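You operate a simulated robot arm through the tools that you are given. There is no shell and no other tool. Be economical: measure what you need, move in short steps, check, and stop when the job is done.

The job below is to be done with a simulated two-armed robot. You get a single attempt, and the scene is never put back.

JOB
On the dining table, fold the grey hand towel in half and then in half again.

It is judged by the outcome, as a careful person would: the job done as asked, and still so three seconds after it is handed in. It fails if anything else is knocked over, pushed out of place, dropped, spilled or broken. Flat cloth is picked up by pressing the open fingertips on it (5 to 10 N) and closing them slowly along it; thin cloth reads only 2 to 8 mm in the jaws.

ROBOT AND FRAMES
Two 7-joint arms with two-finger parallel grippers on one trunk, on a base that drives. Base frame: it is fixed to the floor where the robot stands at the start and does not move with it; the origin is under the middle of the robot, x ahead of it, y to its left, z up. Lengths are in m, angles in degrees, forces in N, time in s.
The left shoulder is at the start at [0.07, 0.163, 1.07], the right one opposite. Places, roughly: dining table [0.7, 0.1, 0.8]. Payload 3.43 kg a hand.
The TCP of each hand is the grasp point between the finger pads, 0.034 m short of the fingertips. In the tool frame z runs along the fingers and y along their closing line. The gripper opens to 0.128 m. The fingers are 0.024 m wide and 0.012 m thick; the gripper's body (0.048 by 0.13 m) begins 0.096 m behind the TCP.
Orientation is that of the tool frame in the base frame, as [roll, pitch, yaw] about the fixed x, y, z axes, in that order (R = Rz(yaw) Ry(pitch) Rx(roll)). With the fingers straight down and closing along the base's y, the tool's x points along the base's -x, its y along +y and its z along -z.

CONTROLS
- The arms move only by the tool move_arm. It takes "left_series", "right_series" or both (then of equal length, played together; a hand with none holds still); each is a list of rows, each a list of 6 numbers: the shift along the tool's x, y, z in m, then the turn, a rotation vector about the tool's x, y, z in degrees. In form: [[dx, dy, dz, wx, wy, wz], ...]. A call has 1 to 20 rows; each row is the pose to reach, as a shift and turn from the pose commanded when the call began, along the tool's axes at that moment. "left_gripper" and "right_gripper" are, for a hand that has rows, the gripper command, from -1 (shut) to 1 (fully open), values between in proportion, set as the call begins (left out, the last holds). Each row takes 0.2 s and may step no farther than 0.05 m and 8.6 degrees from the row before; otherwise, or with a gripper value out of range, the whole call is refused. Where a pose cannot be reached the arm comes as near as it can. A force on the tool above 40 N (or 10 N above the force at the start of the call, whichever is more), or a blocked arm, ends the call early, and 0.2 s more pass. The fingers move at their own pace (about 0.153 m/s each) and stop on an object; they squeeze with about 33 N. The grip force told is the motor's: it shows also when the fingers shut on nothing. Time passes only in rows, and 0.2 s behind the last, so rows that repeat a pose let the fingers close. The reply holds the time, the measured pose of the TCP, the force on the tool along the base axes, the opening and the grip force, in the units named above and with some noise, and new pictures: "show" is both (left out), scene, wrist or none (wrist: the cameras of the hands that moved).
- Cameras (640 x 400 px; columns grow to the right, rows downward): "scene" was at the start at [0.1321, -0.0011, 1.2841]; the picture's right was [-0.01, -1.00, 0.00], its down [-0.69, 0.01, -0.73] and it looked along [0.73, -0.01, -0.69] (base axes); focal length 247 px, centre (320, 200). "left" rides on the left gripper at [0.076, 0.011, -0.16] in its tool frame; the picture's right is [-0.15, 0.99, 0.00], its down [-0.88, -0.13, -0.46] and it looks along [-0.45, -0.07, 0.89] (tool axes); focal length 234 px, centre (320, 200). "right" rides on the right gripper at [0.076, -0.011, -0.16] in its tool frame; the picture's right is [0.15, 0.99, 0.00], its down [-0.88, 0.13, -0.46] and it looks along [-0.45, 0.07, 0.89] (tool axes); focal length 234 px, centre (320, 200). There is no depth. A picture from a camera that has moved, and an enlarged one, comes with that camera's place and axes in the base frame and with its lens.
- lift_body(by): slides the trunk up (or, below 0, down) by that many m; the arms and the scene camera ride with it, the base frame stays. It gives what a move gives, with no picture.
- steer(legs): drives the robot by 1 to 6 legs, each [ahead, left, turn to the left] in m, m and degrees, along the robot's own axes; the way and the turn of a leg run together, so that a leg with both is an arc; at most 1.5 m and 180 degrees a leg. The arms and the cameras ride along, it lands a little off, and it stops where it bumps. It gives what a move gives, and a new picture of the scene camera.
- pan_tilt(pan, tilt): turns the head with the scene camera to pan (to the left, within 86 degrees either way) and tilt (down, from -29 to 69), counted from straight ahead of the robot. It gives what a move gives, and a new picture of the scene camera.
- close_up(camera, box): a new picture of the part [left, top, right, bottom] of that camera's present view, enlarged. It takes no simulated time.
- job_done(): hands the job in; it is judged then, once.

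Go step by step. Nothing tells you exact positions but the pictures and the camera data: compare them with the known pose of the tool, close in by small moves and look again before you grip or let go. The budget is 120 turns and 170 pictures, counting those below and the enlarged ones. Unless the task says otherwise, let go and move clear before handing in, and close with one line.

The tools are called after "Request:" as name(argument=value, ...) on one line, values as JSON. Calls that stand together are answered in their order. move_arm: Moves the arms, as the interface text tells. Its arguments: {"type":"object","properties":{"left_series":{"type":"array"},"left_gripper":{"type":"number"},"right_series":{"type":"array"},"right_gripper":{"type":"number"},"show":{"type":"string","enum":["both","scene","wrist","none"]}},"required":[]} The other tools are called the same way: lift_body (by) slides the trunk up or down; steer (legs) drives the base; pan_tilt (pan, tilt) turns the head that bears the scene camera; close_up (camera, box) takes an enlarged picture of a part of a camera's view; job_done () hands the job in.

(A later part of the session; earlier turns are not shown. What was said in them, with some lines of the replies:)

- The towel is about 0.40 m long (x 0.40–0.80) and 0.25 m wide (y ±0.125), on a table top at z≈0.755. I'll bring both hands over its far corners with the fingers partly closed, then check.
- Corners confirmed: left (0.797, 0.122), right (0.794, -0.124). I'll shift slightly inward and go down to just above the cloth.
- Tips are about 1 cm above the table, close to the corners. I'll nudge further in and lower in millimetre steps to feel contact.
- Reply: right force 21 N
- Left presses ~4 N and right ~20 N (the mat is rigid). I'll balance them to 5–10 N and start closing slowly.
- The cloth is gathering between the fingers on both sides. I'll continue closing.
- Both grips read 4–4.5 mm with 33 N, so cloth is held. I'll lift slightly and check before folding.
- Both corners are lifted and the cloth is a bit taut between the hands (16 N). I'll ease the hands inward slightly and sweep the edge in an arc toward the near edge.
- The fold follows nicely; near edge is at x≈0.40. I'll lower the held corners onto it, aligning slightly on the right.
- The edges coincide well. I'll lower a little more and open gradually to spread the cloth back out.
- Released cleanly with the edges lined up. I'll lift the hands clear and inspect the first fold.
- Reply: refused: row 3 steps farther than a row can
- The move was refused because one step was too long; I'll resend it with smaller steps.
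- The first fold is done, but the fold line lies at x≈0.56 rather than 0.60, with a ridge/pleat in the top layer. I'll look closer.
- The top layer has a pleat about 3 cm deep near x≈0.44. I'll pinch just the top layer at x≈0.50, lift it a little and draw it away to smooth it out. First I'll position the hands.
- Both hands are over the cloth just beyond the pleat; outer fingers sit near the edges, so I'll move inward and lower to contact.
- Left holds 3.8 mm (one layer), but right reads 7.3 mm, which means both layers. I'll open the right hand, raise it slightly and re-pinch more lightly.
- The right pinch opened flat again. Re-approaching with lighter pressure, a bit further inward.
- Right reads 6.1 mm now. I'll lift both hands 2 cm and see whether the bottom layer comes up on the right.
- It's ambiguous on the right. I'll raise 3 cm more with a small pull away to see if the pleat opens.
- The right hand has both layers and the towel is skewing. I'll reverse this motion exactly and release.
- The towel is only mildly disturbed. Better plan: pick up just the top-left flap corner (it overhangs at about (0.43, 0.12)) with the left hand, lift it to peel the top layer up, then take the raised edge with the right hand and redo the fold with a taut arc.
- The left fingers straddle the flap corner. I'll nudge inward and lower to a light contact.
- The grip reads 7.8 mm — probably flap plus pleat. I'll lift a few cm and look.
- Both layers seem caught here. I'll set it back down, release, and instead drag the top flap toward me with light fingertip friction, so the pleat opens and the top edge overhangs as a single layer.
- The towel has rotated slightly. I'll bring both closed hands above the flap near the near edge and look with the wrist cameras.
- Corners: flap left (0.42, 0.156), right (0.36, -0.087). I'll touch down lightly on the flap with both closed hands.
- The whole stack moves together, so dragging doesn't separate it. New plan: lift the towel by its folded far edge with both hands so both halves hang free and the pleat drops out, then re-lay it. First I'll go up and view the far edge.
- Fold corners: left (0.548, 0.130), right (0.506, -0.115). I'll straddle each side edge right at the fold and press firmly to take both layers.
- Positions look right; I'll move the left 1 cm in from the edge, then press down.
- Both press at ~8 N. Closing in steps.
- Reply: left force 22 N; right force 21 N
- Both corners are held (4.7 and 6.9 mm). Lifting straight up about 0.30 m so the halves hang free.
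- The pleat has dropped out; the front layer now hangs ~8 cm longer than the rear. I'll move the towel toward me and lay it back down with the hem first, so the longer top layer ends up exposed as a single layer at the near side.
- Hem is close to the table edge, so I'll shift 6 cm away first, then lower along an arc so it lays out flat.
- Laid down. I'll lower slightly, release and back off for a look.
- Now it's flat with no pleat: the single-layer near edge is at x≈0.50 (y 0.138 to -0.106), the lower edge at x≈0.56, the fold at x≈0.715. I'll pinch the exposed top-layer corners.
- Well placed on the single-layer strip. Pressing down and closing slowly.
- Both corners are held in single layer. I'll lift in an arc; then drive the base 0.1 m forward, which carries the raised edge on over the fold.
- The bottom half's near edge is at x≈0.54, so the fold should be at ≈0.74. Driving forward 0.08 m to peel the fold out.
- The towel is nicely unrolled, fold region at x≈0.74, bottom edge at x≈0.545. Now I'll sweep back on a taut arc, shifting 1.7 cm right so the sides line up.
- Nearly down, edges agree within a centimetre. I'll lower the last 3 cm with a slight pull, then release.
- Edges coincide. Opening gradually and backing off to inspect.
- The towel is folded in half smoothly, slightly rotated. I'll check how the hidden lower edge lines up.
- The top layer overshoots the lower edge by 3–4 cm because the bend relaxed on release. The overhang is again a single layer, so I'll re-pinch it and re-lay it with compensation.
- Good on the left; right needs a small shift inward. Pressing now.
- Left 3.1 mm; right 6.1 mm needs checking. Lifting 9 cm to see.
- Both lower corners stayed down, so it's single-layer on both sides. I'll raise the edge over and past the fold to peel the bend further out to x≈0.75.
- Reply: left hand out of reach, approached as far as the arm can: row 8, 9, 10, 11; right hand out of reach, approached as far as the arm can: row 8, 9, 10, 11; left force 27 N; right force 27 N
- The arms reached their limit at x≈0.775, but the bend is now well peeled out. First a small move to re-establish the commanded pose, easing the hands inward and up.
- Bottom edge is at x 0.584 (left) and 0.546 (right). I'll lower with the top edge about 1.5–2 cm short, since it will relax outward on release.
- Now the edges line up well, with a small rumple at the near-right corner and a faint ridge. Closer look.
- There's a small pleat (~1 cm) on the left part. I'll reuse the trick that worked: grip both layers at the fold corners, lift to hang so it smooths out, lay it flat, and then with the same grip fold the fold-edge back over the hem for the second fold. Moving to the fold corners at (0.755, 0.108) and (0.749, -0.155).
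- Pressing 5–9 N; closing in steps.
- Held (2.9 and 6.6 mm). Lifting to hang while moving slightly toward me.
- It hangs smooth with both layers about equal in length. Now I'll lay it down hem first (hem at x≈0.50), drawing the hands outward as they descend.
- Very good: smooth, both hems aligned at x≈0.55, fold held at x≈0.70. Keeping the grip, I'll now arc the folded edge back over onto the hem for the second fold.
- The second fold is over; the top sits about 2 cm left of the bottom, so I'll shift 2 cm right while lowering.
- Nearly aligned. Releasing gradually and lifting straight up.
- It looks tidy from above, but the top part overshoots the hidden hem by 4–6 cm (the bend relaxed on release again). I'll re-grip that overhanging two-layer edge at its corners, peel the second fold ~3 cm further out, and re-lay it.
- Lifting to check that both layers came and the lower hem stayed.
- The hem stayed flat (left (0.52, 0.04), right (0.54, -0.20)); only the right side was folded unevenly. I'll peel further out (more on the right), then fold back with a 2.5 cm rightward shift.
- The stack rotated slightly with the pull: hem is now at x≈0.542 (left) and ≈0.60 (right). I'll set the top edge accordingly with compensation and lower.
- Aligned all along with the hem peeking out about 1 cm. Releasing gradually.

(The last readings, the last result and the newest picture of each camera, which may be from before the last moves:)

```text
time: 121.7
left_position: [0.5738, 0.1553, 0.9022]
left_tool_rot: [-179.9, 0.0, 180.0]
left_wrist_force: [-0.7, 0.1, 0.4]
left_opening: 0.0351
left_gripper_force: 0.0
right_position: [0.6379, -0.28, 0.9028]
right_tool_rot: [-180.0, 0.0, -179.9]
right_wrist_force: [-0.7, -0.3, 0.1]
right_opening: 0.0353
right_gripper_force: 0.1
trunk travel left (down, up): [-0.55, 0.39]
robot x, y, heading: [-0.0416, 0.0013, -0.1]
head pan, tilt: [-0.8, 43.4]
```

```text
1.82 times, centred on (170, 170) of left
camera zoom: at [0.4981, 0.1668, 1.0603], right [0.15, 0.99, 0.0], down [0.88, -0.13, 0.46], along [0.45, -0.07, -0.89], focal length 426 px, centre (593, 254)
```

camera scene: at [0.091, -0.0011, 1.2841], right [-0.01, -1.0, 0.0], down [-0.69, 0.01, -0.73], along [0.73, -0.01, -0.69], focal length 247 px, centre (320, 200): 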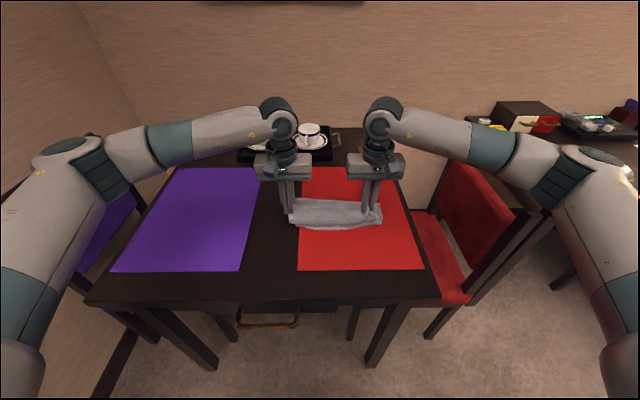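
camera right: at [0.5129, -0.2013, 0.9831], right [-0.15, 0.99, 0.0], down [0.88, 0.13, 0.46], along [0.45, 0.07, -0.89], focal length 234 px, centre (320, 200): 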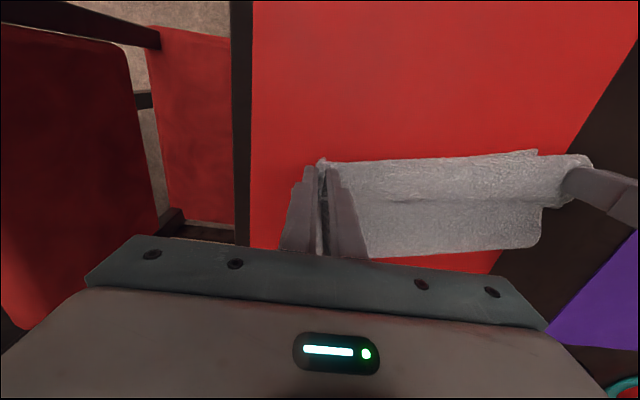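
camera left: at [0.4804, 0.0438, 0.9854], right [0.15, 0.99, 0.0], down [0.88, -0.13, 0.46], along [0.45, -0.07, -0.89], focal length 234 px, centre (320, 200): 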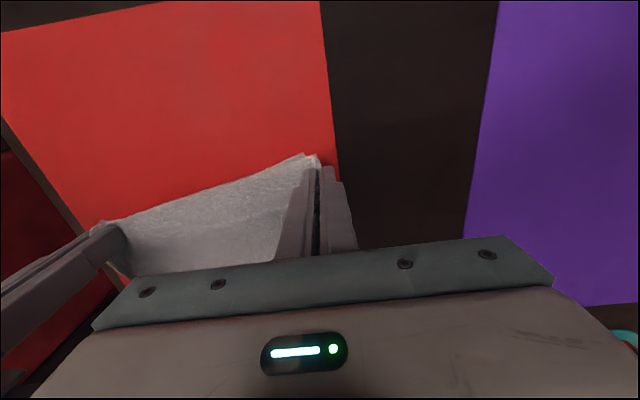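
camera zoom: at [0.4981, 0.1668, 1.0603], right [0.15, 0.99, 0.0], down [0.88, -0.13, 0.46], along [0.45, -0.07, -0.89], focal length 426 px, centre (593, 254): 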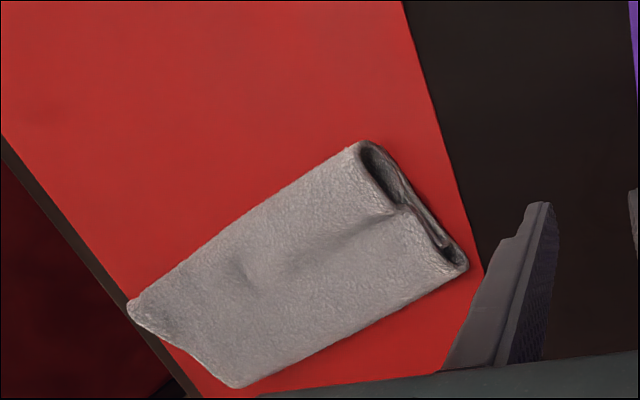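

The towel is now a neat quarter-folded packet with edges aligned. I'll retract the arms a bit, wait, and check the whole scene.

Request:
move_arm(left_series=[[0.02, 0.03, -0.02, 0, 0, 0], [0.04, 0.06, -0.04, 0, 0, 0], [0.05, 0.08, -0.06, 0, 0, 0], [0.05, 0.08, -0.08, 0, 0, 0], [0.05, 0.08, -0.08, 0, 0, 0], [0.05, 0.08, -0.08, 0, 0, 0]], right_series=[[0.02, 0, -0.03, 0, 0, 0], [0.05, 0, -0.05, 0, 0, 0], [0.08, 0, -0.07, 0, 0, 0], [0.1, 0, -0.08, 0, 0, 0], [0.1, 0, -0.08, 0, 0, 0], [0.1, 0, -0.08, 0, 0, 0]], show="scene")

Request:
close_up(camera="scene", box=[180, 110, 420, 260])

```text
time: 123.1
left_position: [0.5233, 0.2342, 0.9815]
left_tool_rot: [180.0, 0.0, 179.9]
left_wrist_force: [-1.0, -1.0, -0.2]
left_opening: 0.0351
left_gripper_force: 0.0
right_position: [0.5365, -0.2798, 0.9825]
right_tool_rot: [180.0, 0.0, -179.9]
right_wrist_force: [0.7, 0.5, -0.4]
right_opening: 0.0351
right_gripper_force: 0.0
trunk travel left (down, up): [-0.55, 0.39]
robot x, y, heading: [-0.0415, 0.001, -0.2]
head pan, tilt: [-0.8, 43.4]
camera scene: at [0.0904, -0.0012, 1.2842], right [-0.01, -1.0, 0.0], down [-0.69, 0.01, -0.73], along [0.73, -0.01, -0.69], focal length 247 px, centre (320, 200)
```

scene: 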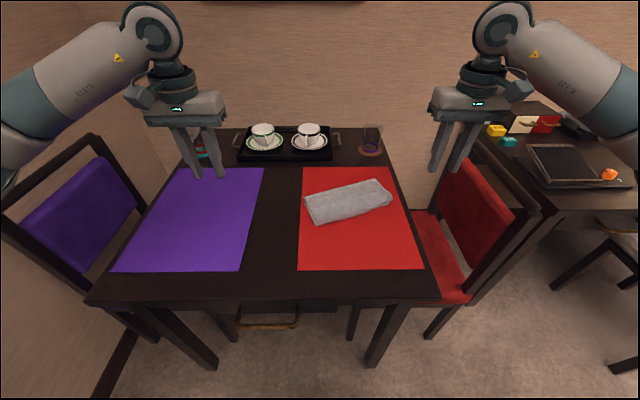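

```text
2.67 times, centred on (300, 185) of scene
camera zoom: at [0.0904, -0.0012, 1.2842], right [-0.01, -1.0, 0.0], down [-0.69, 0.01, -0.73], along [0.73, -0.01, -0.69], focal length 660 px, centre (373, 240)
```

zoom: 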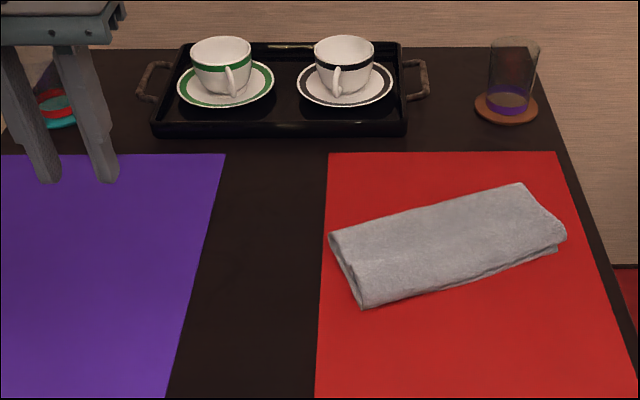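

The towel lies neatly folded in quarters on the table, everything else is where it was, and both hands are clear, so I'm handing in.

Request:
job_done()

```text
The job is handed in.
```

The grey hand towel is folded in half and then in half again. It lies on the red placemat on the dining table, turned slightly, with its edges aligned to within about 1–2 cm as far as the cameras show. The tray, cups, glasses and placemats look undisturbed.
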